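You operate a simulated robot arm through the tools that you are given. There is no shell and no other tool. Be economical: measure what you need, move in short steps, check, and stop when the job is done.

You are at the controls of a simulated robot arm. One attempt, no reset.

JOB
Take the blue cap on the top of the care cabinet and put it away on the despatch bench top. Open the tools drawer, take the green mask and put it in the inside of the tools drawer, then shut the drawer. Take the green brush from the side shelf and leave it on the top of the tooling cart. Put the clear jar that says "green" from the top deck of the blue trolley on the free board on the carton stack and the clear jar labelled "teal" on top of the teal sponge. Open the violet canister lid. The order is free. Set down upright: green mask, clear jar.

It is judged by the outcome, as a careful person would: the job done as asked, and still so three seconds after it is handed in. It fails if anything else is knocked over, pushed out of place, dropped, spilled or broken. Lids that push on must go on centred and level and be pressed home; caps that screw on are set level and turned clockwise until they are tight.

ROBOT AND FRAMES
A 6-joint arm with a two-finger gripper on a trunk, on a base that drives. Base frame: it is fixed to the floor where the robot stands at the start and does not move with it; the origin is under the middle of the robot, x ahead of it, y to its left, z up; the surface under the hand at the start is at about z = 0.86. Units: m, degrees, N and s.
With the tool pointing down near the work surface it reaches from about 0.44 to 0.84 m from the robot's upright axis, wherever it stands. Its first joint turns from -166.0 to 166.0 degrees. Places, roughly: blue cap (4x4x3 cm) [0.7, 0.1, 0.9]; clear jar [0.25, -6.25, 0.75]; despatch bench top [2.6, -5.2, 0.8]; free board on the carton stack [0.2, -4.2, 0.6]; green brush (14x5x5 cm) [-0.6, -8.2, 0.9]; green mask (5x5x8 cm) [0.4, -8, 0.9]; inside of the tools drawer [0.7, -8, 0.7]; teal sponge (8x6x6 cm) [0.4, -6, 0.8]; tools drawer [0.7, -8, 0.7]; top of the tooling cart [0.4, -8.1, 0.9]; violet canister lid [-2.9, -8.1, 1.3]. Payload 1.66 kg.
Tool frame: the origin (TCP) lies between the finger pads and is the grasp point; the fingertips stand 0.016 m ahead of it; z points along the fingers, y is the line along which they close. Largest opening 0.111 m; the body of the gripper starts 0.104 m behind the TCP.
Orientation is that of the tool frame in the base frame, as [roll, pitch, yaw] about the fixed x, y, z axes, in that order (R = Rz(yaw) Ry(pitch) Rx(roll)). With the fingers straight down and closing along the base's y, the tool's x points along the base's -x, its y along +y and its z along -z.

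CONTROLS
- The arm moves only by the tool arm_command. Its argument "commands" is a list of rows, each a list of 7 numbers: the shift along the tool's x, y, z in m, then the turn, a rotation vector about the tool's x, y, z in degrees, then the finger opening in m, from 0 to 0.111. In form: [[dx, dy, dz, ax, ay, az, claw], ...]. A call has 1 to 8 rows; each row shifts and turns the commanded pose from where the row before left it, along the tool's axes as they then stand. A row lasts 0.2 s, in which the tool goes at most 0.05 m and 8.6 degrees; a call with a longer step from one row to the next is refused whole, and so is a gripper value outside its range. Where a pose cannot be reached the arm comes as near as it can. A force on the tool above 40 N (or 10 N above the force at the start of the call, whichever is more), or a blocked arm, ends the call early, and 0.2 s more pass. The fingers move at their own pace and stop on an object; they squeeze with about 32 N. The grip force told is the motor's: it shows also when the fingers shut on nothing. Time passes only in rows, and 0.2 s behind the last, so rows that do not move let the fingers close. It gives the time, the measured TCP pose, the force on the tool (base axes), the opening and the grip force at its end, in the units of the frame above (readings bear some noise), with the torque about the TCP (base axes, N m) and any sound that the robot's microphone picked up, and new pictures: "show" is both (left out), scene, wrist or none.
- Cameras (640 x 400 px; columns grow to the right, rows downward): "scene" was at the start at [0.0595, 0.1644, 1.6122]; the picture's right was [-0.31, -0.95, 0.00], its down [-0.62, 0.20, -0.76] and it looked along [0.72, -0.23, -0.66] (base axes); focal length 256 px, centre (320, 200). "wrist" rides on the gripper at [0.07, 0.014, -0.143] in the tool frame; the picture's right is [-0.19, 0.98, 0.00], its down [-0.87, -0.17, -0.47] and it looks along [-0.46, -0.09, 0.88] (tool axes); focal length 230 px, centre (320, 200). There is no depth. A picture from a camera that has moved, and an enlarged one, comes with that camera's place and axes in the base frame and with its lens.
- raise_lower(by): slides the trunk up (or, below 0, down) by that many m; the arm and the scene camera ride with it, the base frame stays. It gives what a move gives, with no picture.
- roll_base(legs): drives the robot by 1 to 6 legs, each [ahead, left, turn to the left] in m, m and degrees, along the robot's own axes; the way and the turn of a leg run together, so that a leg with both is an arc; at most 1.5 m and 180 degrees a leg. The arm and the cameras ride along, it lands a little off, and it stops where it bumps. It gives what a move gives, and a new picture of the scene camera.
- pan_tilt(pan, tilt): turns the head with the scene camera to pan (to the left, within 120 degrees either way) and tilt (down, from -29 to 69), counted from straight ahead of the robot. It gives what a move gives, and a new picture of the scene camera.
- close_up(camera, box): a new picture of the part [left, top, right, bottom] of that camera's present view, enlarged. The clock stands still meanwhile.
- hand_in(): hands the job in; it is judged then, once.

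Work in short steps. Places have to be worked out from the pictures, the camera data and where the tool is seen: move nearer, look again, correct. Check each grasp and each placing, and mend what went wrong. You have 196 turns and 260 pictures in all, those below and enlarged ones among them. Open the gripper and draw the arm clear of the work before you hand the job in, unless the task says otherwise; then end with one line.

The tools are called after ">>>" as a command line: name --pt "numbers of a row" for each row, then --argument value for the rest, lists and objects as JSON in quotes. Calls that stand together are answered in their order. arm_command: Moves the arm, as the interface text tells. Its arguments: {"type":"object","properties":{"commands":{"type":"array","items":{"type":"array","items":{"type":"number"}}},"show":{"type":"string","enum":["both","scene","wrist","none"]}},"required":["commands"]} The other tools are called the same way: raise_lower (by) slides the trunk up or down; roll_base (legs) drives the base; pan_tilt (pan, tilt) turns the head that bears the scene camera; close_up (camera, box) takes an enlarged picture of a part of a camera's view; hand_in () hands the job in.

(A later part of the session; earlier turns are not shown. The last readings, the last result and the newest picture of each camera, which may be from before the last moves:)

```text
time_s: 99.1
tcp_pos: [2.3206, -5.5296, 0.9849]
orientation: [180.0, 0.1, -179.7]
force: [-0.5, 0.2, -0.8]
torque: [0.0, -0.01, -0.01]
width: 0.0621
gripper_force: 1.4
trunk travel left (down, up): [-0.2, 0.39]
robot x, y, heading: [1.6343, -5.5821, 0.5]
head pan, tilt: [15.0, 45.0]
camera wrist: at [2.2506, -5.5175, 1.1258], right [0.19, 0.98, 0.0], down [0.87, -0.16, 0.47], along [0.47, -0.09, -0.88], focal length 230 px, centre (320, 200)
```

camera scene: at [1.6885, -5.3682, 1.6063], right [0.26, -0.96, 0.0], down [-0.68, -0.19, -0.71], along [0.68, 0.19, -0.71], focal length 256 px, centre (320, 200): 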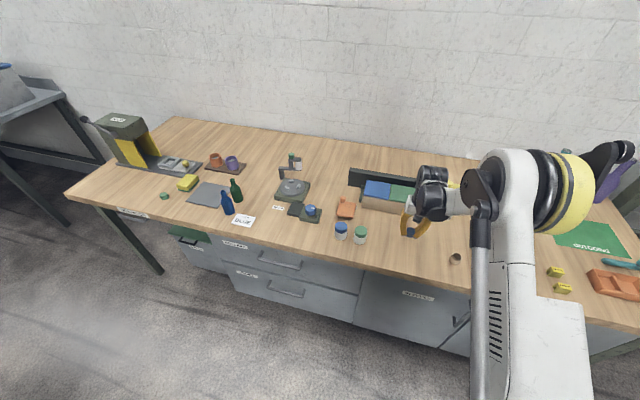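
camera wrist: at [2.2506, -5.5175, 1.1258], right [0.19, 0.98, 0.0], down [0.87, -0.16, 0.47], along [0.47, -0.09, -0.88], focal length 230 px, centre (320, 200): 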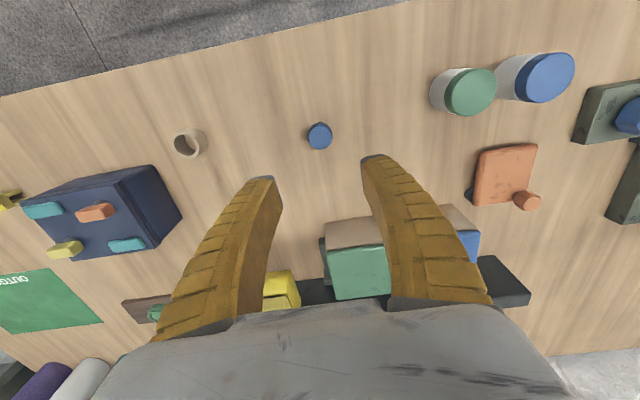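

The cap stands on the bench. I'll retract the arm and turn round to face the blue trolley from this east side.

>>> arm_command --pt "0 0 -0.05 0 0 0 0.06" --pt "0 0 -0.045 0 0 0 0.06" --pt "0.045 0 -0.02 0 0 0 0.06" --pt "0.045 0 0 0 0 0 0.06" --pt "0.045 0 0 0 0 0 0.06" --pt "0.045 0 0 0 0 0 0.06" --show "none"

>>> roll_base --legs '[[-0.15, 0, 0], [0, 0, 90], [0, 0, 90]]'

>>> pan_tilt --pan 0 --tilt 35

```text
time_s: 100.5
tcp_pos: [2.141, -5.5313, 1.0986]
orientation: [180.0, 0.2, -179.6]
force: [-0.9, 0.0, -0.5]
torque: [0.01, -0.04, 0.01]
width: 0.0622
gripper_force: 1.4
trunk travel left (down, up): [-0.2, 0.39]
robot x, y, heading: [1.631, -5.5777, 0.3]
head pan, tilt: [15.0, 45.0]
```

```text
time_s: 109.5
tcp_pos: [0.9754, -5.6319, 1.0978]
orientation: [-180.0, 0.1, 0.6]
force: [0.2, 0.8, 0.6]
torque: [-0.02, 0.03, 0.04]
width: 0.0618
gripper_force: 1.9
trunk travel left (down, up): [-0.2, 0.39]
robot x, y, heading: [1.4807, -5.5789, -179.4]
head pan, tilt: [15.0, 45.0]
camera scene: at [1.427, -5.7921, 1.6063], right [-0.27, 0.96, 0.0], down [0.68, 0.19, -0.71], along [-0.68, -0.19, -0.71], focal length 256 px, centre (320, 200)
```

scene: 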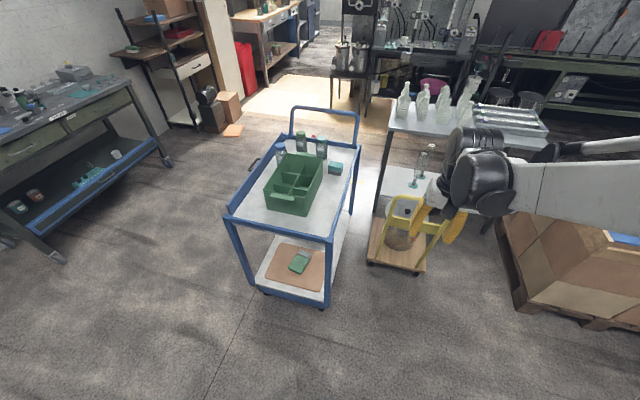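

```text
time_s: 110.3
tcp_pos: [0.9738, -5.6324, 1.0964]
orientation: [180.0, 0.1, 0.6]
force: [-0.2, -0.3, 0.2]
torque: [-0.02, 0.0, 0.0]
width: 0.0621
gripper_force: 0.9
trunk travel left (down, up): [-0.2, 0.39]
robot x, y, heading: [1.4842, -5.5816, -179.4]
head pan, tilt: [0.0, 35.0]
camera scene: at [1.4172, -5.7712, 1.6211], right [-0.01, 1.0, 0.0], down [0.57, 0.01, -0.82], along [-0.82, -0.01, -0.57], focal length 256 px, centre (320, 200)
```

scene: 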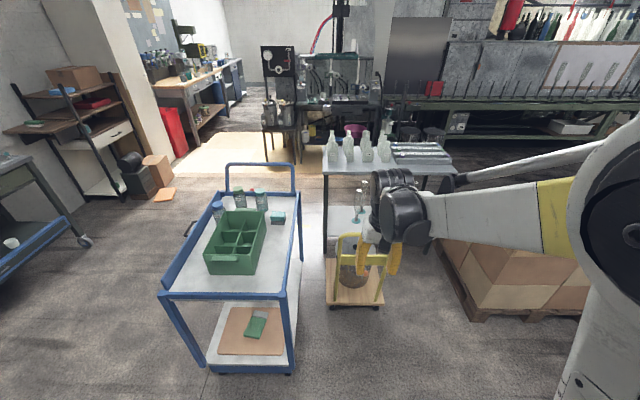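

>>> close_up --camera "scene" --box '[170, 150, 330, 250]'

```text
4.00 times, centred on (250, 200) of scene
camera zoom: at [1.4172, -5.7712, 1.6211], right [-0.01, 1.0, 0.0], down [0.57, 0.01, -0.82], along [-0.82, -0.01, -0.57], focal length 1023 px, centre (600, 200)
```

zoom: 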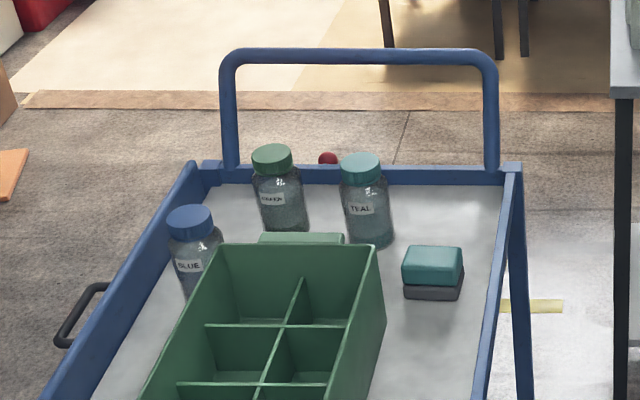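

I'll read the labels more closely.

>>> close_up --camera "scene" --box '[208, 182, 272, 222]'

```text
10.00 times, centred on (240, 202) of scene
camera zoom: at [1.4172, -5.7712, 1.6211], right [-0.01, 1.0, 0.0], down [0.57, 0.01, -0.82], along [-0.82, -0.01, -0.57], focal length 2558 px, centre (1120, 180)
```

zoom: 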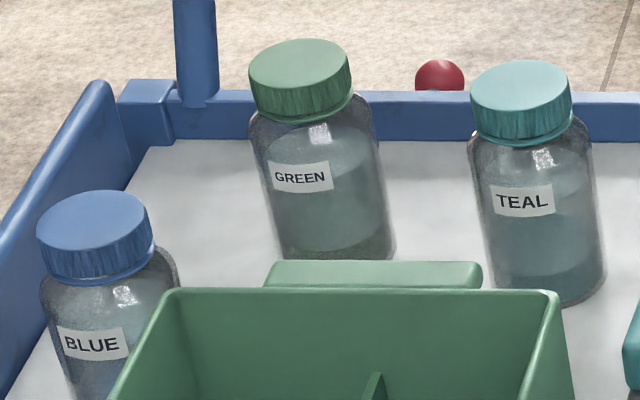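

The labels read GREEN at about (0.25, -6.23) and TEAL at about (0.26, -6.11); the sponge is at about (0.42, -5.99). All are reachable from one stance south of the trolley, around (0.4, -6.83) facing +y, so I'll drive there.

>>> roll_base --legs '[[0, 1.25, -0.6], [1.05, 0, 0]]'

```text
time_s: 121.6
tcp_pos: [-0.0724, -6.8571, 1.0971]
orientation: [179.9, 0.1, -0.4]
force: [0.7, -0.3, -0.3]
torque: [-0.01, 0.02, -0.02]
width: 0.0619
gripper_force: 1.3
trunk travel left (down, up): [-0.2, 0.39]
robot x, y, heading: [0.435, -6.8133, 179.7]
head pan, tilt: [0.0, 35.0]
camera scene: at [0.3678, -7.0045, 1.6211], right [0.01, 1.0, 0.0], down [0.57, 0.0, -0.82], along [-0.82, 0.01, -0.57], focal length 256 px, centre (320, 200)
```

scene: 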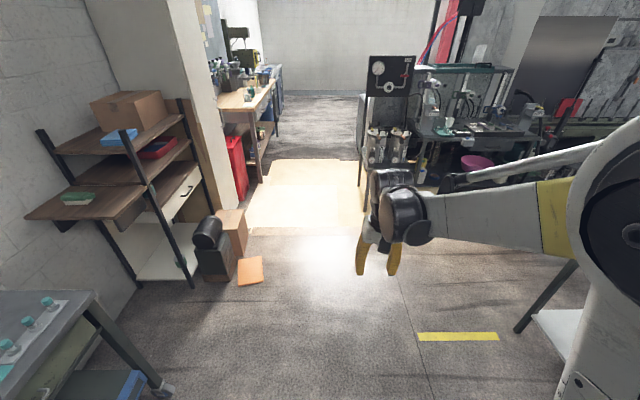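

At (0.435, -6.81). Now I turn right to face the trolley and look down.

>>> roll_base --legs '[[0, 0, -89.7]]'

>>> pan_tilt --pan 10 --tilt 55

```text
time_s: 125.8
tcp_pos: [0.4045, -6.3031, 1.0972]
orientation: [-180.0, 0.2, -91.5]
force: [0.8, -0.4, 0.3]
torque: [-0.02, -0.02, 0.03]
width: 0.0623
gripper_force: 1.2
trunk travel left (down, up): [-0.2, 0.39]
robot x, y, heading: [0.4383, -6.8127, 88.5]
head pan, tilt: [0.0, 35.0]
camera scene: at [0.2492, -6.7423, 1.6212], right [1.0, -0.02, 0.0], down [-0.01, -0.57, -0.82], along [0.02, 0.82, -0.57], focal length 256 px, centre (320, 200)
```

scene: 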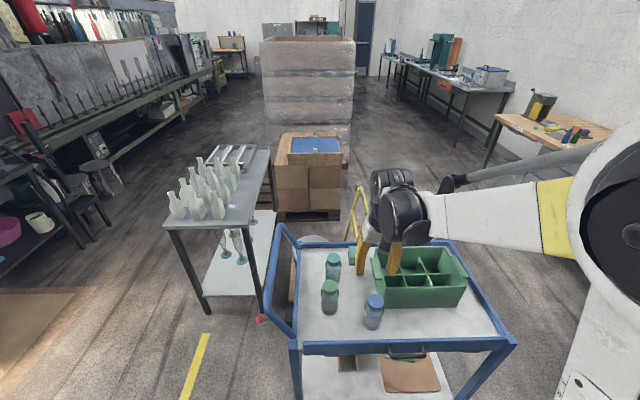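

```text
time_s: 126.7
tcp_pos: [0.4045, -6.3039, 1.0963]
orientation: [-180.0, 0.1, -91.3]
force: [-0.1, 0.9, -0.2]
torque: [0.02, 0.02, 0.01]
width: 0.062
gripper_force: 1.3
trunk travel left (down, up): [-0.2, 0.39]
robot x, y, heading: [0.4405, -6.8164, 88.7]
head pan, tilt: [10.0, 55.0]
camera scene: at [0.2363, -6.759, 1.593], right [0.99, 0.15, 0.0], down [0.12, -0.81, -0.57], along [-0.09, 0.57, -0.82], focal length 256 px, centre (320, 200)
```

scene: 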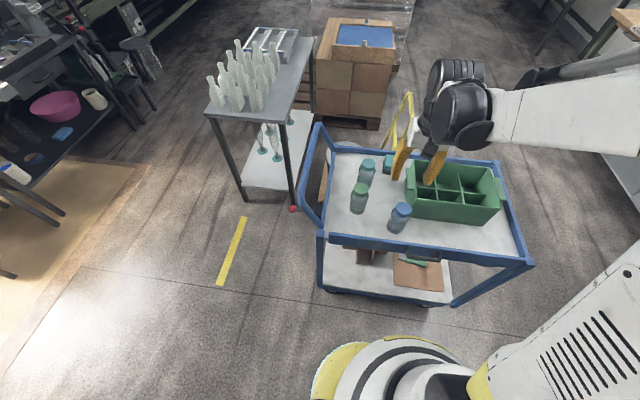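

Triangulated: the green jar is at (.293, -6.215), the teal jar at (.318, -6.093), with lid tops near z .91, and the sponge is at (.407, -5.996). I'll move above the teal jar.

>>> arm_command --pt "-0.0416 0.0182 0 0 0 0 0.1" --pt "-0.0416 0.0182 0 0 0 0 0.1" --pt "-0.0416 0.0182 0 0 0 0 0.1" --pt "-0.0416 0.0182 0 0 0 0 0.1" --pt "-0.0416 0.0182 0 0 0 0 0.1" --pt "0 0 0.02 0 0 0 0.1"

```text
time_s: 128.1
tcp_pos: [0.3191, -6.0912, 1.0756]
orientation: [179.9, 0.1, -91.4]
force: [-0.7, 0.1, 0.6]
torque: [0.0, 0.0, -0.01]
width: 0.1005
gripper_force: 0.3
trunk travel left (down, up): [-0.2, 0.39]
robot x, y, heading: [0.4337, -6.8161, 88.4]
head pan, tilt: [10.0, 55.0]
camera scene: at [0.2363, -6.7591, 1.5929], right [0.99, 0.15, 0.0], down [0.12, -0.81, -0.57], along [-0.09, 0.57, -0.82], focal length 256 px, centre (320, 200)
camera wrist: at [0.303, -6.1628, 1.2176], right [-0.98, 0.21, 0.0], down [0.19, 0.86, 0.47], along [0.1, 0.46, -0.88], focal length 230 px, centre (320, 200)
```

scene: 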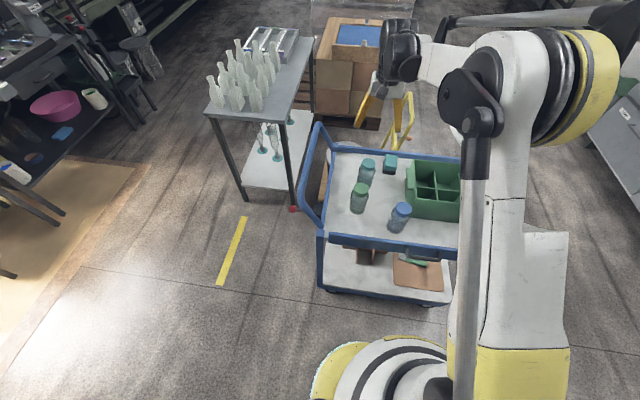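
wrist: 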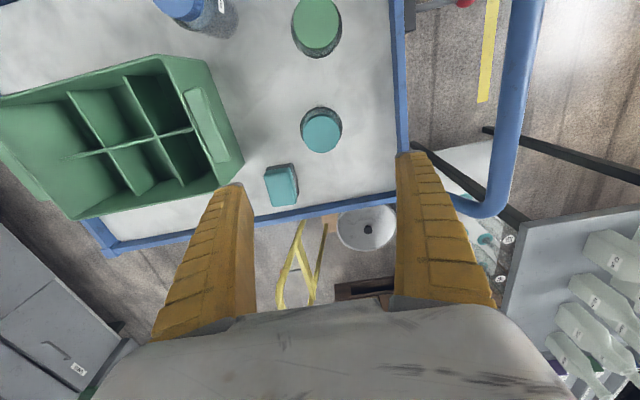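

The wrist view gives the teal jar at (.316, -6.099) and the sponge at (.411, -6.0). I'll descend over the teal jar to the body, in two stages.

>>> arm_command --pt "0.008 0.003 0.03 0 0 0 0.105" --pt "0 0 0.04 0 0 0 0.105" --pt "0 0 0.04 0 0 0 0.105" --show "wrist"

```text
time_s: 128.9
tcp_pos: [0.3146, -6.0985, 0.9677]
orientation: [180.0, 0.1, -91.4]
force: [-0.1, 0.3, -0.9]
torque: [-0.02, 0.01, -0.04]
width: 0.1054
gripper_force: 0.4
trunk travel left (down, up): [-0.2, 0.39]
robot x, y, heading: [0.4409, -6.8148, 88.5]
head pan, tilt: [10.0, 55.0]
camera wrist: at [0.2998, -6.169, 1.1097], right [-0.98, 0.21, 0.0], down [0.19, 0.86, 0.47], along [0.1, 0.46, -0.88], focal length 230 px, centre (320, 200)
```

wrist: 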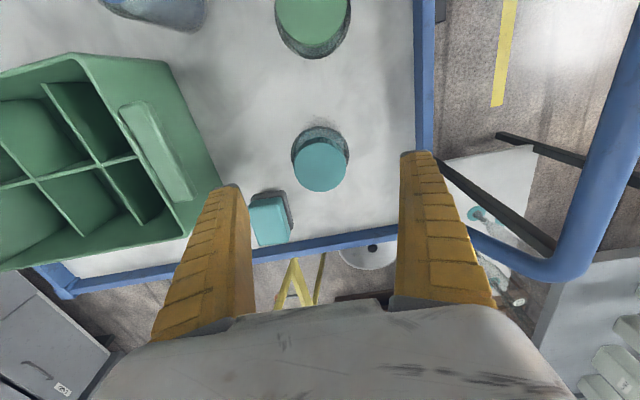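

Aligned with the jar (lid top .913). I'll descend to TCP z≈.85 and close.

>>> arm_command --pt "0.002 0.001 0.04 0 0 0 0.098" --pt "0 0 0.04 0 0 0 0.098" --pt "0 0 0.036 0 0 0 0.098" --pt "0 0 0 0 0 0 0.04" --pt "0 0 0 0 0 0 0.04" --pt "0 0 0 0 0 0 0.04" --show "wrist"

```text
time_s: 130.3
tcp_pos: [0.3158, -6.1023, 0.8509]
orientation: [-180.0, 0.1, -91.4]
force: [0.3, -0.7, 0.7]
torque: [-0.04, -0.01, 0.03]
width: 0.0602
gripper_force: 31.8
trunk travel left (down, up): [-0.2, 0.39]
robot x, y, heading: [0.4394, -6.8163, 88.6]
head pan, tilt: [10.0, 55.0]
camera wrist: at [0.3001, -6.1738, 0.9926], right [-0.98, 0.21, 0.0], down [0.19, 0.86, 0.47], along [0.1, 0.46, -0.88], focal length 230 px, centre (320, 200)
```

wrist: 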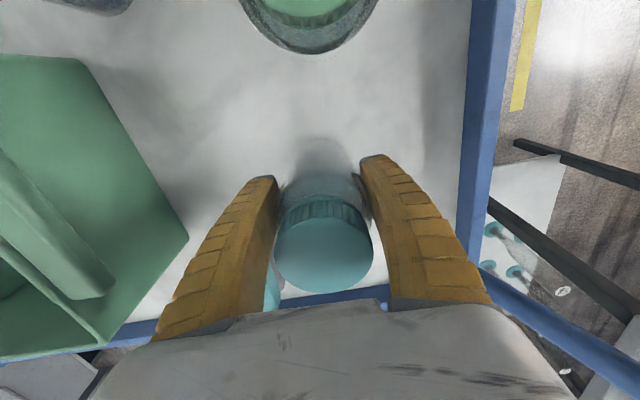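

Gripped at 60 mm. I'll lift and check.

>>> arm_command --pt "0 0 -0.02 0 0 0 0.04" --pt "0 0 -0.04 0 0 0 0.04" --pt "0 0 -0.05 0 0 0 0.04" --pt "0 0 -0.05 0 0 0 0.04" --pt "0 0 0 0 0 0 0.04"

```text
time_s: 131.5
tcp_pos: [0.3126, -6.1041, 1.0112]
orientation: [-180.0, 0.1, -91.4]
force: [0.7, 0.1, -3.0]
torque: [-0.04, -0.02, 0.0]
width: 0.0602
gripper_force: 32.0
trunk travel left (down, up): [-0.2, 0.39]
robot x, y, heading: [0.4384, -6.816, 88.4]
head pan, tilt: [10.0, 55.0]
camera scene: at [0.2361, -6.7585, 1.5928], right [0.99, 0.15, 0.0], down [0.12, -0.81, -0.57], along [-0.09, 0.57, -0.82], focal length 256 px, centre (320, 200)
camera wrist: at [0.2978, -6.1738, 1.1522], right [-0.98, 0.21, 0.0], down [0.19, 0.86, 0.47], along [0.1, 0.46, -0.88], focal length 230 px, centre (320, 200)
```

scene: 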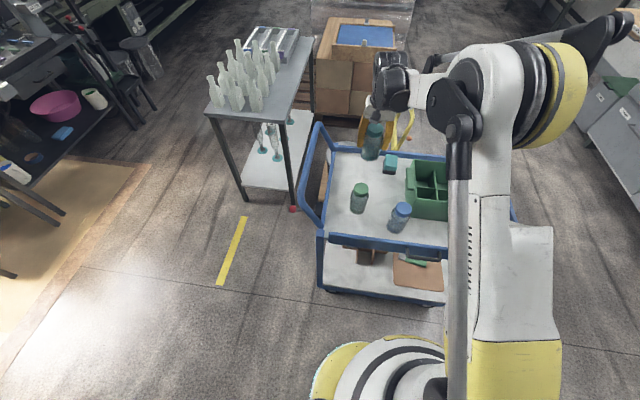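
wrist: 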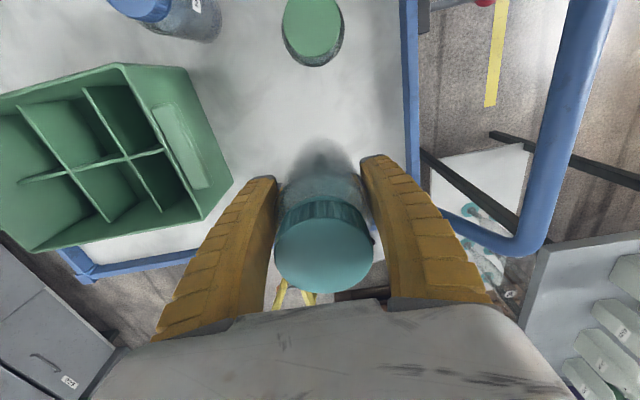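

Jar held. I'll take a close-up of the sponge for an accurate centre and height.

>>> close_up --camera "scene" --box '[344, 120, 424, 170]'

>>> close_up --camera "scene" --box '[344, 165, 424, 215]'

```text
8.00 times, centred on (384, 145) of scene
camera zoom: at [0.2361, -6.7585, 1.5928], right [0.99, 0.15, 0.0], down [0.12, -0.81, -0.57], along [-0.09, 0.57, -0.82], focal length 2046 px, centre (-192, 640)
```

zoom: 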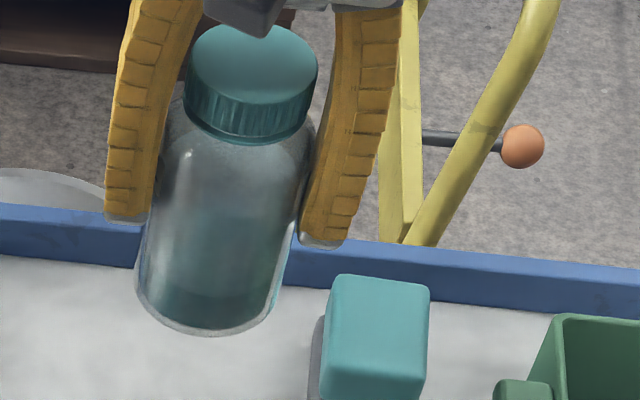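

```text
8.00 times, centred on (384, 190) of scene
camera zoom: at [0.2361, -6.7585, 1.5928], right [0.99, 0.15, 0.0], down [0.12, -0.81, -0.57], along [-0.09, 0.57, -0.82], focal length 2046 px, centre (-192, 280)
```

zoom: 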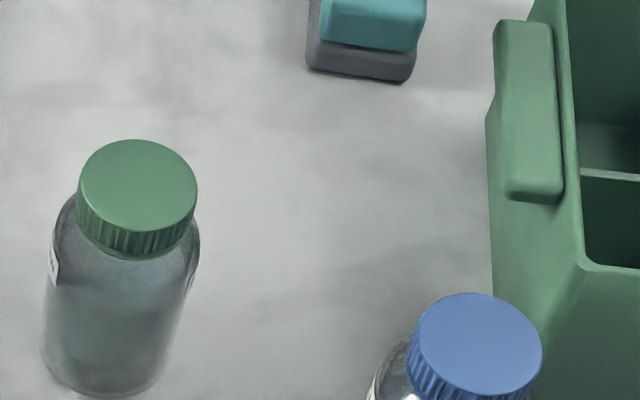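

The sponge centre is about (.407, -6.006) with its top at z≈.837. I'll move the jar over it and lower to just above.

>>> arm_command --pt "-0.0334 -0.0307 0 0 0 0 0.04" --pt "-0.0334 -0.0307 0 0 0 0 0.04" --pt "-0.0334 -0.0307 0 0 0 0 0.04" --pt "0 0 0.04 0 0 0 0.04" --pt "0 0 0.04 0 0 0 0.04" --pt "0 0 0.015 0 0 0 0.04" --pt "0 0 0.0 0 0 0 0.04"

>>> close_up --camera "scene" --box '[344, 120, 440, 180]'

```text
time_s: 133.1
tcp_pos: [0.4072, -6.0048, 0.9161]
orientation: [-180.0, 0.1, -91.4]
force: [-0.1, -0.2, -4.1]
torque: [-0.03, -0.05, 0.03]
width: 0.0604
gripper_force: 31.8
trunk travel left (down, up): [-0.2, 0.39]
robot x, y, heading: [0.442, -6.8179, 88.4]
head pan, tilt: [10.0, 55.0]
camera scene: at [0.2362, -6.7588, 1.5929], right [0.99, 0.15, 0.0], down [0.12, -0.81, -0.57], along [-0.09, 0.57, -0.82], focal length 256 px, centre (320, 200)
camera wrist: at [0.3922, -6.0754, 1.0581], right [-0.98, 0.21, 0.0], down [0.19, 0.86, 0.47], along [0.1, 0.46, -0.88], focal length 230 px, centre (320, 200)
```

scene: 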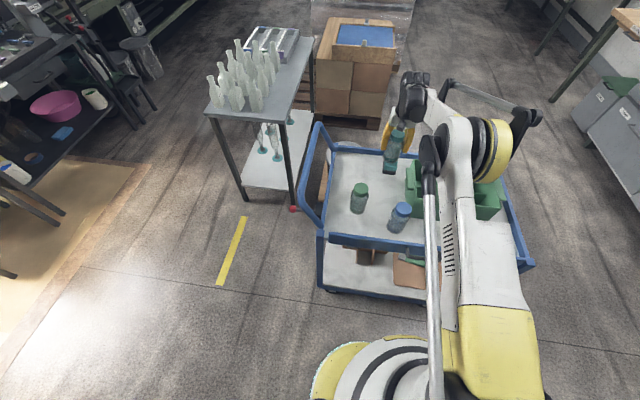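
wrist: 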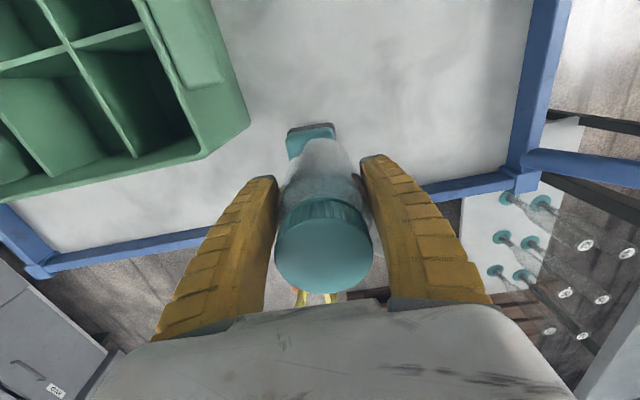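

```text
6.67 times, centred on (392, 150) of scene
camera zoom: at [0.2362, -6.7588, 1.5929], right [0.99, 0.15, 0.0], down [0.12, -0.81, -0.57], along [-0.09, 0.57, -0.82], focal length 1705 px, centre (-160, 533)
```

zoom: 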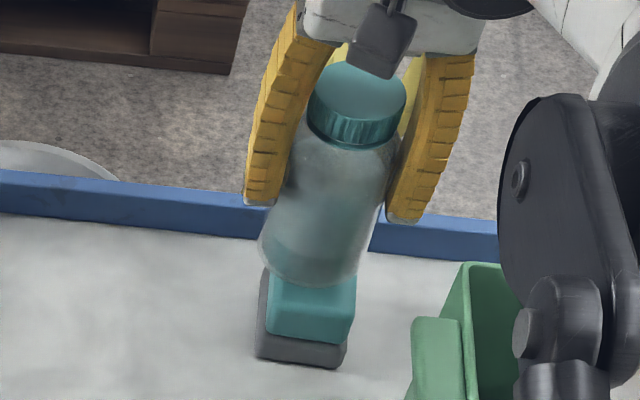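

Well aligned over the sponge. I'll lower slowly to contact.

>>> arm_command --pt "0 0 0.008 0 0 0 0.04" --pt "0 0 0.005 0 0 0 0.04" --pt "0 0 0.004 0 0 0 0.04" --pt "0 0 0.0 0 0 0 0.04" --show "none"

>>> arm_command --pt "0 0 0.003 0 0 0 0.04" --pt "0 0 0.0 0 0 0 0.04" --show "none"

>>> close_up --camera "scene" --box '[344, 120, 440, 180]'

```text
time_s: 134.1
tcp_pos: [0.4093, -6.0053, 0.9016]
orientation: [180.0, 0.1, -91.3]
force: [-1.6, 3.5, 18.5]
torque: [0.22, 0.01, 0.09]
width: 0.0608
gripper_force: 32.0
trunk travel left (down, up): [-0.2, 0.39]
robot x, y, heading: [0.4377, -6.8188, 88.7]
head pan, tilt: [10.0, 55.0]
```

```text
time_s: 134.7
tcp_pos: [0.4076, -6.0065, 0.8983]
orientation: [-180.0, 0.2, -91.4]
force: [-1.9, 0.3, 18.7]
torque: [0.06, 0.03, 0.02]
width: 0.0607
gripper_force: 31.9
trunk travel left (down, up): [-0.2, 0.39]
robot x, y, heading: [0.439, -6.8117, 88.9]
head pan, tilt: [10.0, 55.0]
```

```text
6.67 times, centred on (392, 150) of scene
camera zoom: at [0.2361, -6.7613, 1.593], right [0.99, 0.15, 0.0], down [0.12, -0.81, -0.57], along [-0.09, 0.57, -0.82], focal length 1705 px, centre (-160, 533)
```

zoom: 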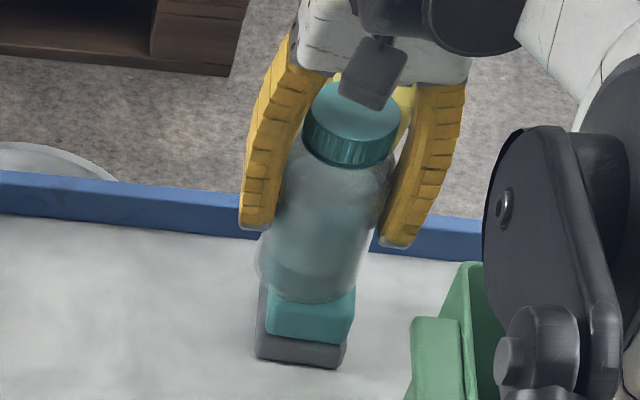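

It's in contact at 18 N and centred. I'll ease up slightly, release, and rise straight.

>>> arm_command --pt "0 0 -0.002 0 0 0 0.04" --pt "0 0 0 0 0 0 0.065" --pt "0 0 0 0 0 0 0.09" --pt "0 0 0 0 0 0 0.1" --pt "0 0 -0.03 0 0 0 0.1" --pt "0 0 -0.05 0 0 0 0.1" --pt "0 0 -0.05 0 0 0 0.1" --pt "0 0 -0.05 0 0 0 0.1"

>>> close_up --camera "scene" --box '[344, 120, 440, 180]'

```text
time_s: 136.5
tcp_pos: [0.4075, -6.0051, 1.0804]
orientation: [-180.0, 0.1, -91.3]
force: [0.0, 1.1, -0.3]
torque: [0.0, 0.0, -0.02]
width: 0.1008
gripper_force: 0.1
trunk travel left (down, up): [-0.2, 0.39]
robot x, y, heading: [0.4396, -6.8168, 89.1]
head pan, tilt: [10.0, 55.0]
camera scene: at [0.2362, -6.7595, 1.5929], right [0.99, 0.15, 0.0], down [0.12, -0.81, -0.57], along [-0.09, 0.57, -0.82], focal length 256 px, centre (320, 200)
camera wrist: at [0.3922, -6.0748, 1.222], right [-0.98, 0.21, 0.0], down [0.19, 0.86, 0.47], along [0.1, 0.46, -0.88], focal length 230 px, centre (320, 200)
```

scene: 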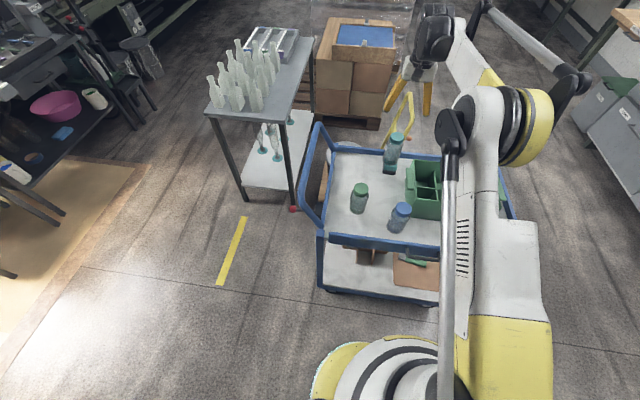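
wrist: 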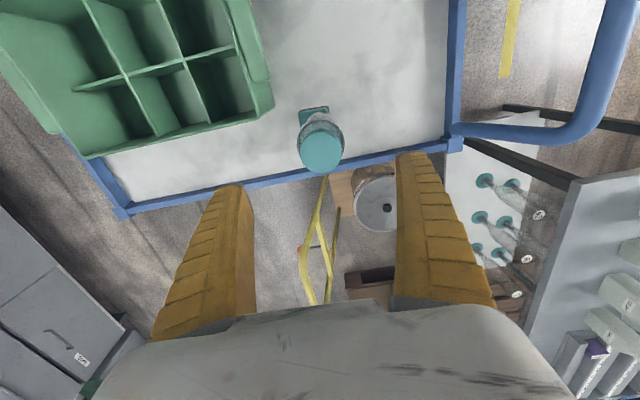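

```text
6.67 times, centred on (392, 150) of scene
camera zoom: at [0.2362, -6.7595, 1.5929], right [0.99, 0.15, 0.0], down [0.12, -0.81, -0.57], along [-0.09, 0.57, -0.82], focal length 1705 px, centre (-160, 533)
```

zoom: 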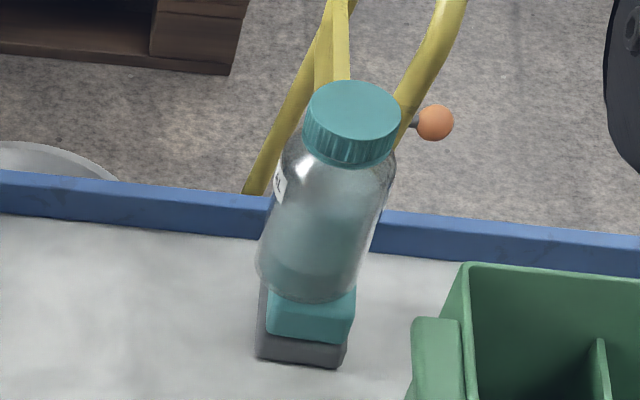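

The teal jar stands on its sponge. Now over the green jar at (.294, -6.212).

>>> arm_command --pt "0.035 0.0181 0 0 0 0 0.1" --pt "0.035 0.0181 0 0 0 0 0.1" --pt "0.035 0.0181 0 0 0 0 0.1" --pt "0.035 0.0181 0 0 0 0 0.1" --pt "0.035 0.0181 0 0 0 0 0.1" --pt "0.0345 0.0183 0 0 0 0 0.1" --pt "0 0 0.05 0 0 0 0.1" --pt "0 0 0.05 0 0 0 0.1" --show "wrist"

```text
time_s: 138.3
tcp_pos: [0.2947, -6.2126, 0.9794]
orientation: [-180.0, 0.2, -91.4]
force: [-0.1, 0.6, -0.3]
torque: [-0.02, 0.01, -0.01]
width: 0.1007
gripper_force: 0.0
trunk travel left (down, up): [-0.2, 0.39]
robot x, y, heading: [0.4412, -6.8148, 88.4]
head pan, tilt: [10.0, 55.0]
camera wrist: at [0.2791, -6.282, 1.121], right [-0.98, 0.21, 0.0], down [0.19, 0.86, 0.47], along [0.1, 0.46, -0.88], focal length 230 px, centre (320, 200)
```

wrist: 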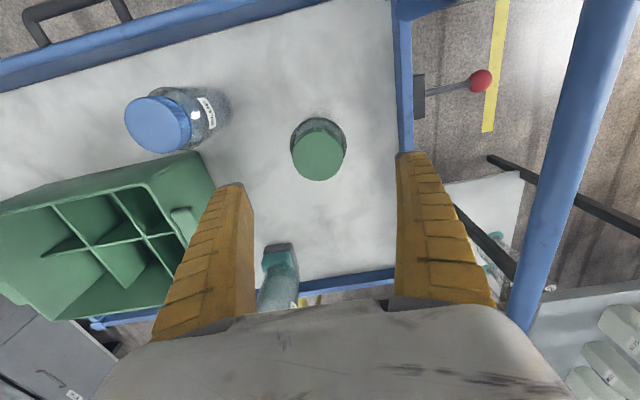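

The green jar is at (.294, -6.218), clear of the rim. I'll descend and grip.

>>> arm_command --pt "0.0055 0.001 0.04 0 0 0 0.098" --pt "0 0 0.045 0 0 0 0.098" --pt "0 0 0.043 0 0 0 0.098" --pt "0 0 0 0 0 0 0.04" --pt "0 0 0 0 0 0 0.04" --pt "0 0 0 0 0 0 0.04" --show "wrist"

```text
time_s: 139.7
tcp_pos: [0.295, -6.2173, 0.8499]
orientation: [-180.0, 0.1, -91.3]
force: [-0.2, 0.4, -1.1]
torque: [-0.03, 0.0, 0.0]
width: 0.0599
gripper_force: 31.6
trunk travel left (down, up): [-0.2, 0.39]
robot x, y, heading: [0.4387, -6.8194, 88.5]
head pan, tilt: [10.0, 55.0]
camera wrist: at [0.2791, -6.2875, 0.9919], right [-0.98, 0.21, 0.0], down [0.19, 0.86, 0.47], along [0.1, 0.46, -0.88], focal length 230 px, centre (320, 200)
```

wrist: 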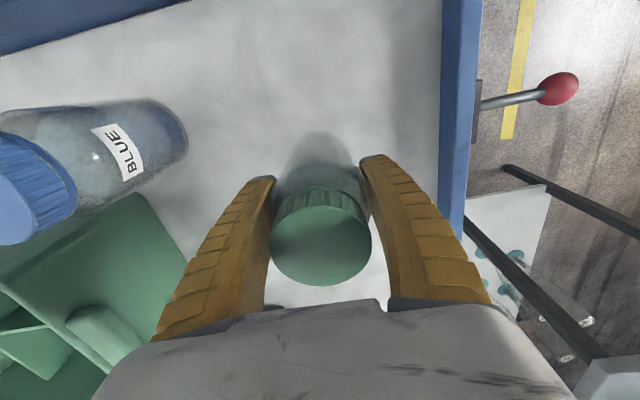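

Gripped. I'll lift high, pull in, and then strafe right clear of the trolley.

>>> arm_command --pt "0 0 -0.03 0 0 0 0.04" --pt "0 0 -0.05 0 0 0 0.04" --pt "0 0 -0.05 0 0 0 0.04" --pt "0 0 -0.05 0 0 0 0.04" --pt "0 0 -0.05 0 0 0 0.04" --pt "0.02 -0.04 -0.02 0 0 0 0.04" --pt "0.03 -0.04 0 0 0 0 0.04" --pt "0.03 -0.04 0 0 0 0 0.04"

```text
time_s: 141.5
tcp_pos: [0.4156, -6.3025, 1.0991]
orientation: [180.0, 0.0, -91.4]
force: [0.0, -0.4, -3.1]
torque: [0.03, 0.02, -0.01]
width: 0.0604
gripper_force: 31.9
trunk travel left (down, up): [-0.2, 0.39]
robot x, y, heading: [0.4419, -6.8131, 88.6]
head pan, tilt: [10.0, 55.0]
camera scene: at [0.2369, -6.7598, 1.593], right [0.99, 0.15, 0.0], down [0.12, -0.81, -0.57], along [-0.09, 0.57, -0.82], focal length 256 px, centre (320, 200)
camera wrist: at [0.3997, -6.3726, 1.2406], right [-0.98, 0.21, 0.0], down [0.19, 0.86, 0.47], along [0.1, 0.46, -0.88], focal length 230 px, centre (320, 200)
```

scene: 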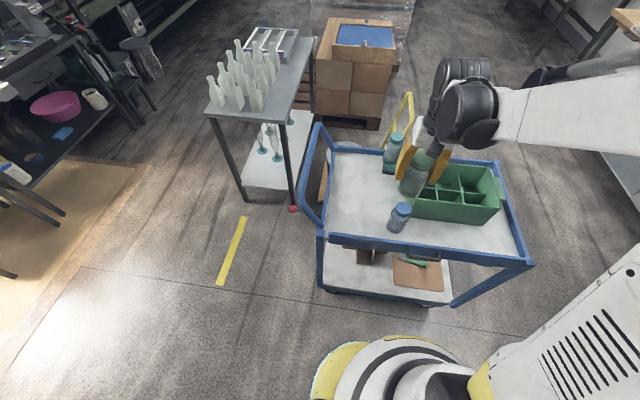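
wrist: 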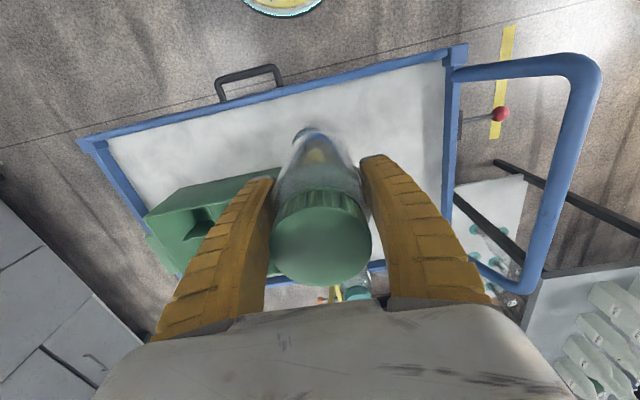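

Held well. Now drive: right 1.0, ahead 2.6, turn left to face the carton stack.

>>> roll_base --legs '[[0, -1.0, 1.4], [1.3, 0, 0], [1.3, 0, 0], [0, 0, 90]]'

>>> pan_tilt --pan 10 --tilt 45

```text
time_s: 162.6
tcp_pos: [1.039, -4.2898, 1.0986]
orientation: [-180.0, 0.1, -2.5]
force: [0.5, 0.1, -3.9]
torque: [-0.01, -0.04, 0.05]
width: 0.06
gripper_force: 32.1
trunk travel left (down, up): [-0.2, 0.39]
robot x, y, heading: [1.5551, -4.2758, 177.5]
head pan, tilt: [10.0, 55.0]
camera scene: at [1.4926, -4.4747, 1.5929], right [-0.13, 0.99, 0.0], down [0.81, 0.11, -0.57], along [-0.57, -0.08, -0.82], focal length 256 px, centre (320, 200)
```

scene: 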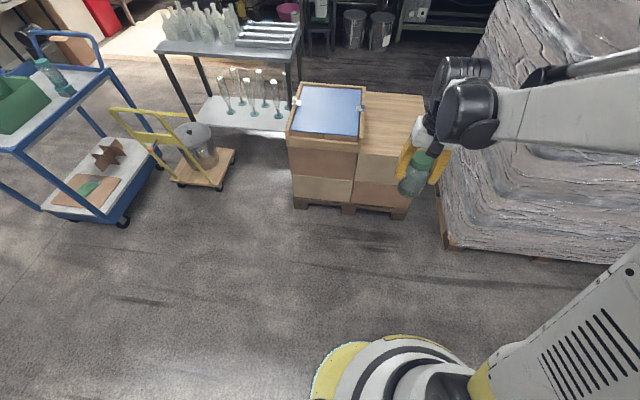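

```text
time_s: 163.3
tcp_pos: [1.0389, -4.2896, 1.0983]
orientation: [-180.0, 0.0, -2.4]
force: [-0.2, 0.2, -4.4]
torque: [0.01, -0.02, -0.02]
width: 0.0601
gripper_force: 31.9
trunk travel left (down, up): [-0.2, 0.39]
robot x, y, heading: [1.5538, -4.2746, 177.5]
head pan, tilt: [10.0, 45.0]
camera scene: at [1.4834, -4.4759, 1.6063], right [-0.13, 0.99, 0.0], down [0.7, 0.09, -0.71], along [-0.7, -0.09, -0.71], focal length 256 px, centre (320, 200)
```

scene: 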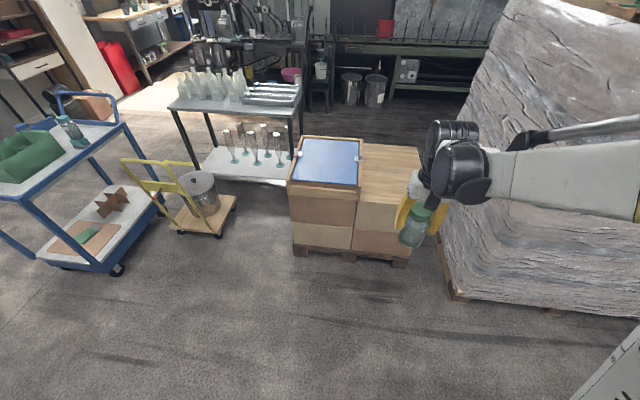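

Let me look at the carton stack top closely.

>>> close_up --camera "scene" --box '[270, 120, 430, 220]'

```text
4.00 times, centred on (350, 170) of scene
camera zoom: at [1.4834, -4.4759, 1.6063], right [-0.13, 0.99, 0.0], down [0.7, 0.09, -0.71], along [-0.7, -0.09, -0.71], focal length 1023 px, centre (200, 320)
```

zoom: 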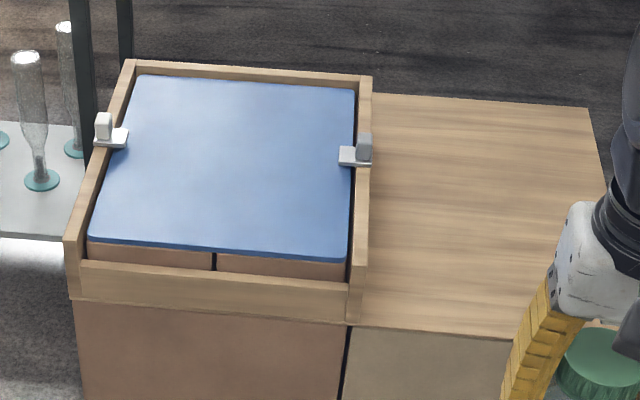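

The spot at (0.2, -4.2) is the free wooden board right of the blue one; it spans x -.1 to .45 and y -4.37 to -4.02 at z≈.6. I'll drive closer.

>>> roll_base --legs '[[0.66, 0, 2.5]]'

>>> pan_tilt --pan 0 --tilt 60

```text
time_s: 167.0
tcp_pos: [0.3787, -4.2917, 1.0982]
orientation: [179.9, 0.1, -0.4]
force: [-0.4, 0.5, -4.2]
torque: [-0.02, -0.03, 0.02]
width: 0.0601
gripper_force: 32.3
trunk travel left (down, up): [-0.2, 0.39]
robot x, y, heading: [0.893, -4.2566, 179.6]
head pan, tilt: [10.0, 45.0]
camera scene: at [0.8293, -4.462, 1.6063], right [-0.17, 0.99, 0.0], down [0.7, 0.12, -0.71], along [-0.7, -0.12, -0.71], focal length 256 px, centre (320, 200)
```

scene: 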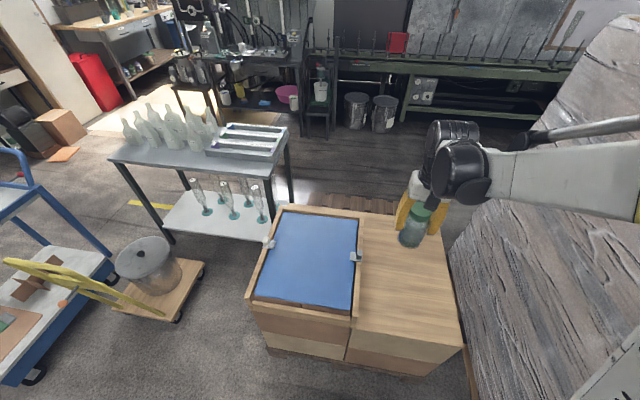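

```text
time_s: 167.8
tcp_pos: [0.3792, -4.2916, 1.098]
orientation: [180.0, 0.0, -0.5]
force: [0.9, -0.7, -4.0]
torque: [0.01, -0.02, 0.0]
width: 0.0604
gripper_force: 32.6
trunk travel left (down, up): [-0.2, 0.39]
robot x, y, heading: [0.889, -4.258, 179.6]
head pan, tilt: [0.0, 60.0]
camera scene: at [0.8432, -4.448, 1.5869], right [0.01, 1.0, 0.0], down [0.87, -0.01, -0.5], along [-0.5, 0.0, -0.87], focal length 256 px, centre (320, 200)
```

scene: 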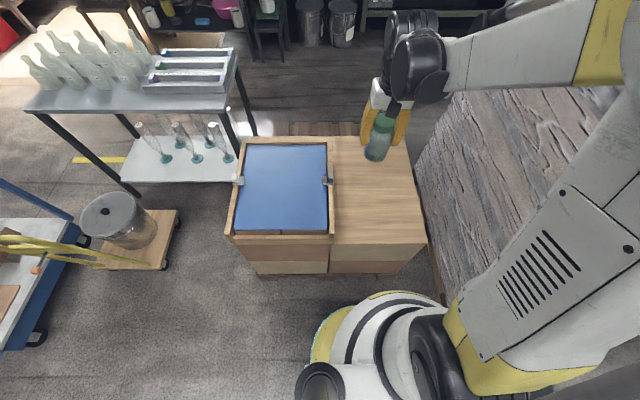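

Robot in position. I'll move the jar over (.22, -4.2) and slide the trunk down.

>>> arm_command --pt "-0.04 -0.0227 0 0 0 0 0.04" --pt "-0.04 -0.0227 0 0 0 0 0.04" --pt "-0.04 -0.0227 0 0 0 0 0.04" --pt "-0.04 -0.0227 0 0 0 0 0.04" --show "none"

>>> raise_lower --by -0.19

>>> arm_command --pt "0 0 0.05 0 0 0 0.04" --pt "0 0 0.05 0 0 0 0.04" --pt "0 0 0.05 0 0 0 0.04" --pt "0 0 0.02 0 0 0 0.04"

```text
time_s: 168.8
tcp_pos: [0.2178, -4.1991, 1.0966]
orientation: [-180.0, 0.1, -0.4]
force: [-0.8, 1.0, -2.9]
torque: [-0.03, -0.05, -0.01]
width: 0.06
gripper_force: 31.6
trunk travel left (down, up): [-0.2, 0.39]
robot x, y, heading: [0.889, -4.2617, 179.6]
head pan, tilt: [0.0, 60.0]
```

```text
time_s: 170.9
tcp_pos: [0.2189, -4.1997, 0.9072]
orientation: [180.0, 0.1, -0.3]
force: [0.3, 0.4, -3.5]
torque: [0.0, 0.01, 0.02]
width: 0.06
gripper_force: 31.5
trunk travel left (down, up): [-0.01, 0.58]
robot x, y, heading: [0.8953, -4.259, 179.6]
head pan, tilt: [0.0, 60.0]
```

```text
time_s: 171.9
tcp_pos: [0.2187, -4.201, 0.7359]
orientation: [180.0, 0.2, -0.4]
force: [0.3, -0.1, -3.2]
torque: [0.02, -0.05, 0.0]
width: 0.06
gripper_force: 31.9
trunk travel left (down, up): [-0.01, 0.58]
robot x, y, heading: [0.8956, -4.2587, 179.7]
head pan, tilt: [0.0, 60.0]
camera scene: at [0.843, -4.4479, 1.3968], right [0.01, 1.0, 0.0], down [0.87, -0.01, -0.5], along [-0.5, 0.0, -0.87], focal length 256 px, centre (320, 200)
camera wrist: at [0.2887, -4.2156, 0.8781], right [-0.2, -0.98, 0.0], down [-0.86, 0.17, 0.47], along [-0.46, 0.09, -0.88], focal length 230 px, centre (320, 200)
```

scene: 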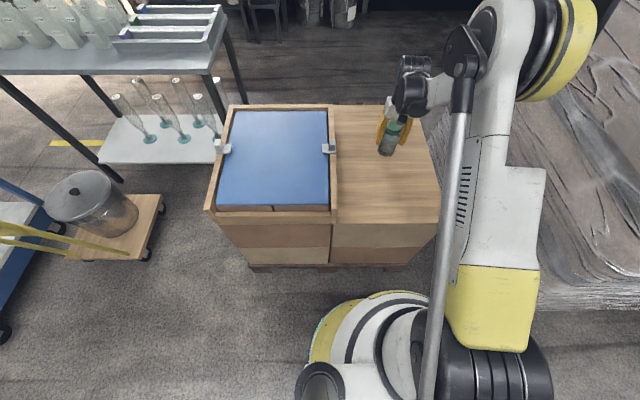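
wrist: 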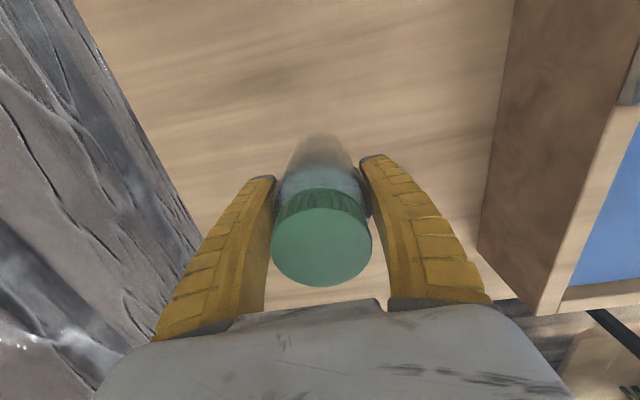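

Well placed over the board. I'll lower in small steps to contact.

>>> arm_command --pt "0 0 0.04 0 0 0 0.04" --pt "0 0 0.015 0 0 0 0.04" --pt "0 0 0 0 0 0 0.04" --show "none"

>>> close_up --camera "scene" --box '[330, 90, 450, 165]'

```text
time_s: 172.7
tcp_pos: [0.2196, -4.2012, 0.6832]
orientation: [-180.0, 0.2, -0.4]
force: [-1.6, 1.0, 18.6]
torque: [0.02, 0.09, 0.0]
width: 0.0606
gripper_force: 31.7
trunk travel left (down, up): [-0.01, 0.58]
robot x, y, heading: [0.8941, -4.2608, 179.9]
head pan, tilt: [0.0, 60.0]
```

```text
5.33 times, centred on (390, 128) of scene
camera zoom: at [0.845, -4.4479, 1.3971], right [0.01, 1.0, 0.0], down [0.87, -0.01, -0.5], along [-0.5, 0.0, -0.87], focal length 1364 px, centre (-53, 587)
```

zoom: 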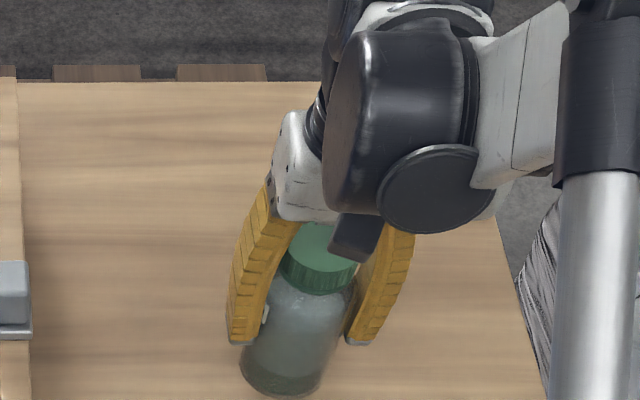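

Touching the board at 18 N. I'll ease up 1 mm, release, rise and check.

>>> arm_command --pt "0 0 -0.0015 0 0 0 0.04" --pt "0 0 0 0 0 0 0.065" --pt "0 0 0 0 0 0 0.09" --pt "0 0 0 0 0 0 0.1" --pt "0 0 -0.03 0 0 0 0.1" --pt "0 0 -0.05 0 0 0 0.1" --pt "0 0 -0.05 0 0 0 0.1" --pt "0 0 -0.05 0 0 0 0.1" --show "scene"

>>> close_up --camera "scene" --box '[330, 90, 450, 165]'

```text
time_s: 174.5
tcp_pos: [0.2165, -4.2042, 0.8654]
orientation: [-179.9, 0.2, -0.4]
force: [-0.7, 0.3, 0.3]
torque: [0.0, -0.03, 0.02]
width: 0.1007
gripper_force: 0.3
trunk travel left (down, up): [-0.01, 0.58]
robot x, y, heading: [0.8958, -4.2612, 179.6]
head pan, tilt: [0.0, 60.0]
camera scene: at [0.8436, -4.4479, 1.3969], right [0.01, 1.0, 0.0], down [0.87, -0.01, -0.5], along [-0.5, 0.0, -0.87], focal length 256 px, centre (320, 200)
```

scene: 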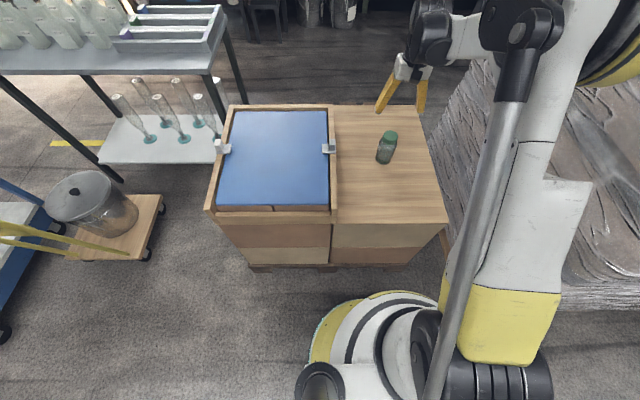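

```text
5.33 times, centred on (390, 128) of scene
camera zoom: at [0.8436, -4.4479, 1.3969], right [0.01, 1.0, 0.0], down [0.87, -0.01, -0.5], along [-0.5, 0.0, -0.87], focal length 1364 px, centre (-53, 587)
```

zoom: 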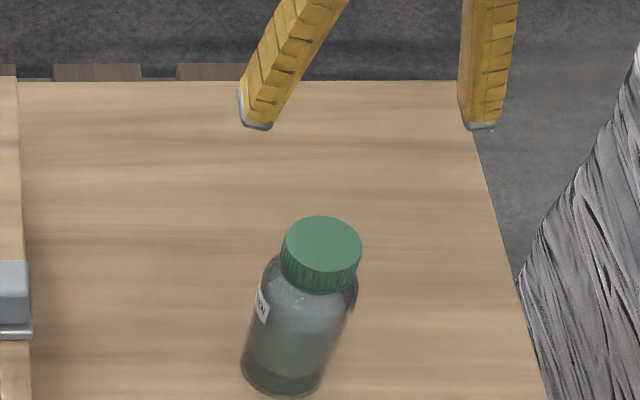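

The green jar stands on the board. I'll retract, raise the trunk, back off, and drive south to the tooling cart.

>>> raise_lower --by 0.19

>>> arm_command --pt "0.04 0 0 0 0 0 0.08" --pt "0.04 0 0 0 0 0 0.08" --pt "0.04 0.01 -0.02 0 0 0 0.08" --pt "0.04 0.01 -0.02 0 0 0 0.08" --show "none"

>>> roll_base --legs '[[-0.6, 0, 0], [0, 0, 90], [1.4, 0, 0], [1.4, 0, 0]]'

```text
time_s: 176.5
tcp_pos: [0.2167, -4.2031, 1.0549]
orientation: [180.0, 0.1, -0.4]
force: [-0.1, 0.5, 0.2]
torque: [0.04, 0.01, 0.0]
width: 0.1006
gripper_force: 0.2
trunk travel left (down, up): [-0.2, 0.39]
robot x, y, heading: [0.8923, -4.259, 179.6]
head pan, tilt: [0.0, 60.0]
```

```text
time_s: 177.5
tcp_pos: [0.376, -4.225, 1.0939]
orientation: [179.9, 0.2, -0.4]
force: [0.4, -0.9, -0.5]
torque: [-0.01, 0.01, 0.01]
width: 0.0814
gripper_force: 1.2
trunk travel left (down, up): [-0.2, 0.39]
robot x, y, heading: [0.8912, -4.2611, 179.6]
head pan, tilt: [0.0, 60.0]
```

```text
time_s: 197.8
tcp_pos: [1.4337, -7.5747, 1.0932]
orientation: [180.0, 0.1, 88.9]
force: [-1.0, 0.0, 0.1]
torque: [-0.01, -0.01, -0.02]
width: 0.0815
gripper_force: 0.9
trunk travel left (down, up): [-0.2, 0.39]
robot x, y, heading: [1.4761, -7.0603, -90.8]
head pan, tilt: [0.0, 60.0]
camera scene: at [1.6618, -7.1076, 1.5868], right [-1.0, 0.02, 0.0], down [0.02, 0.87, -0.5], along [-0.01, -0.5, -0.87], focal length 256 px, centre (320, 200)
```

scene: 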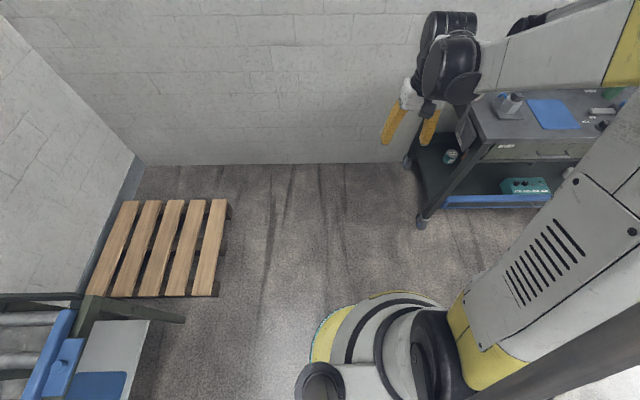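

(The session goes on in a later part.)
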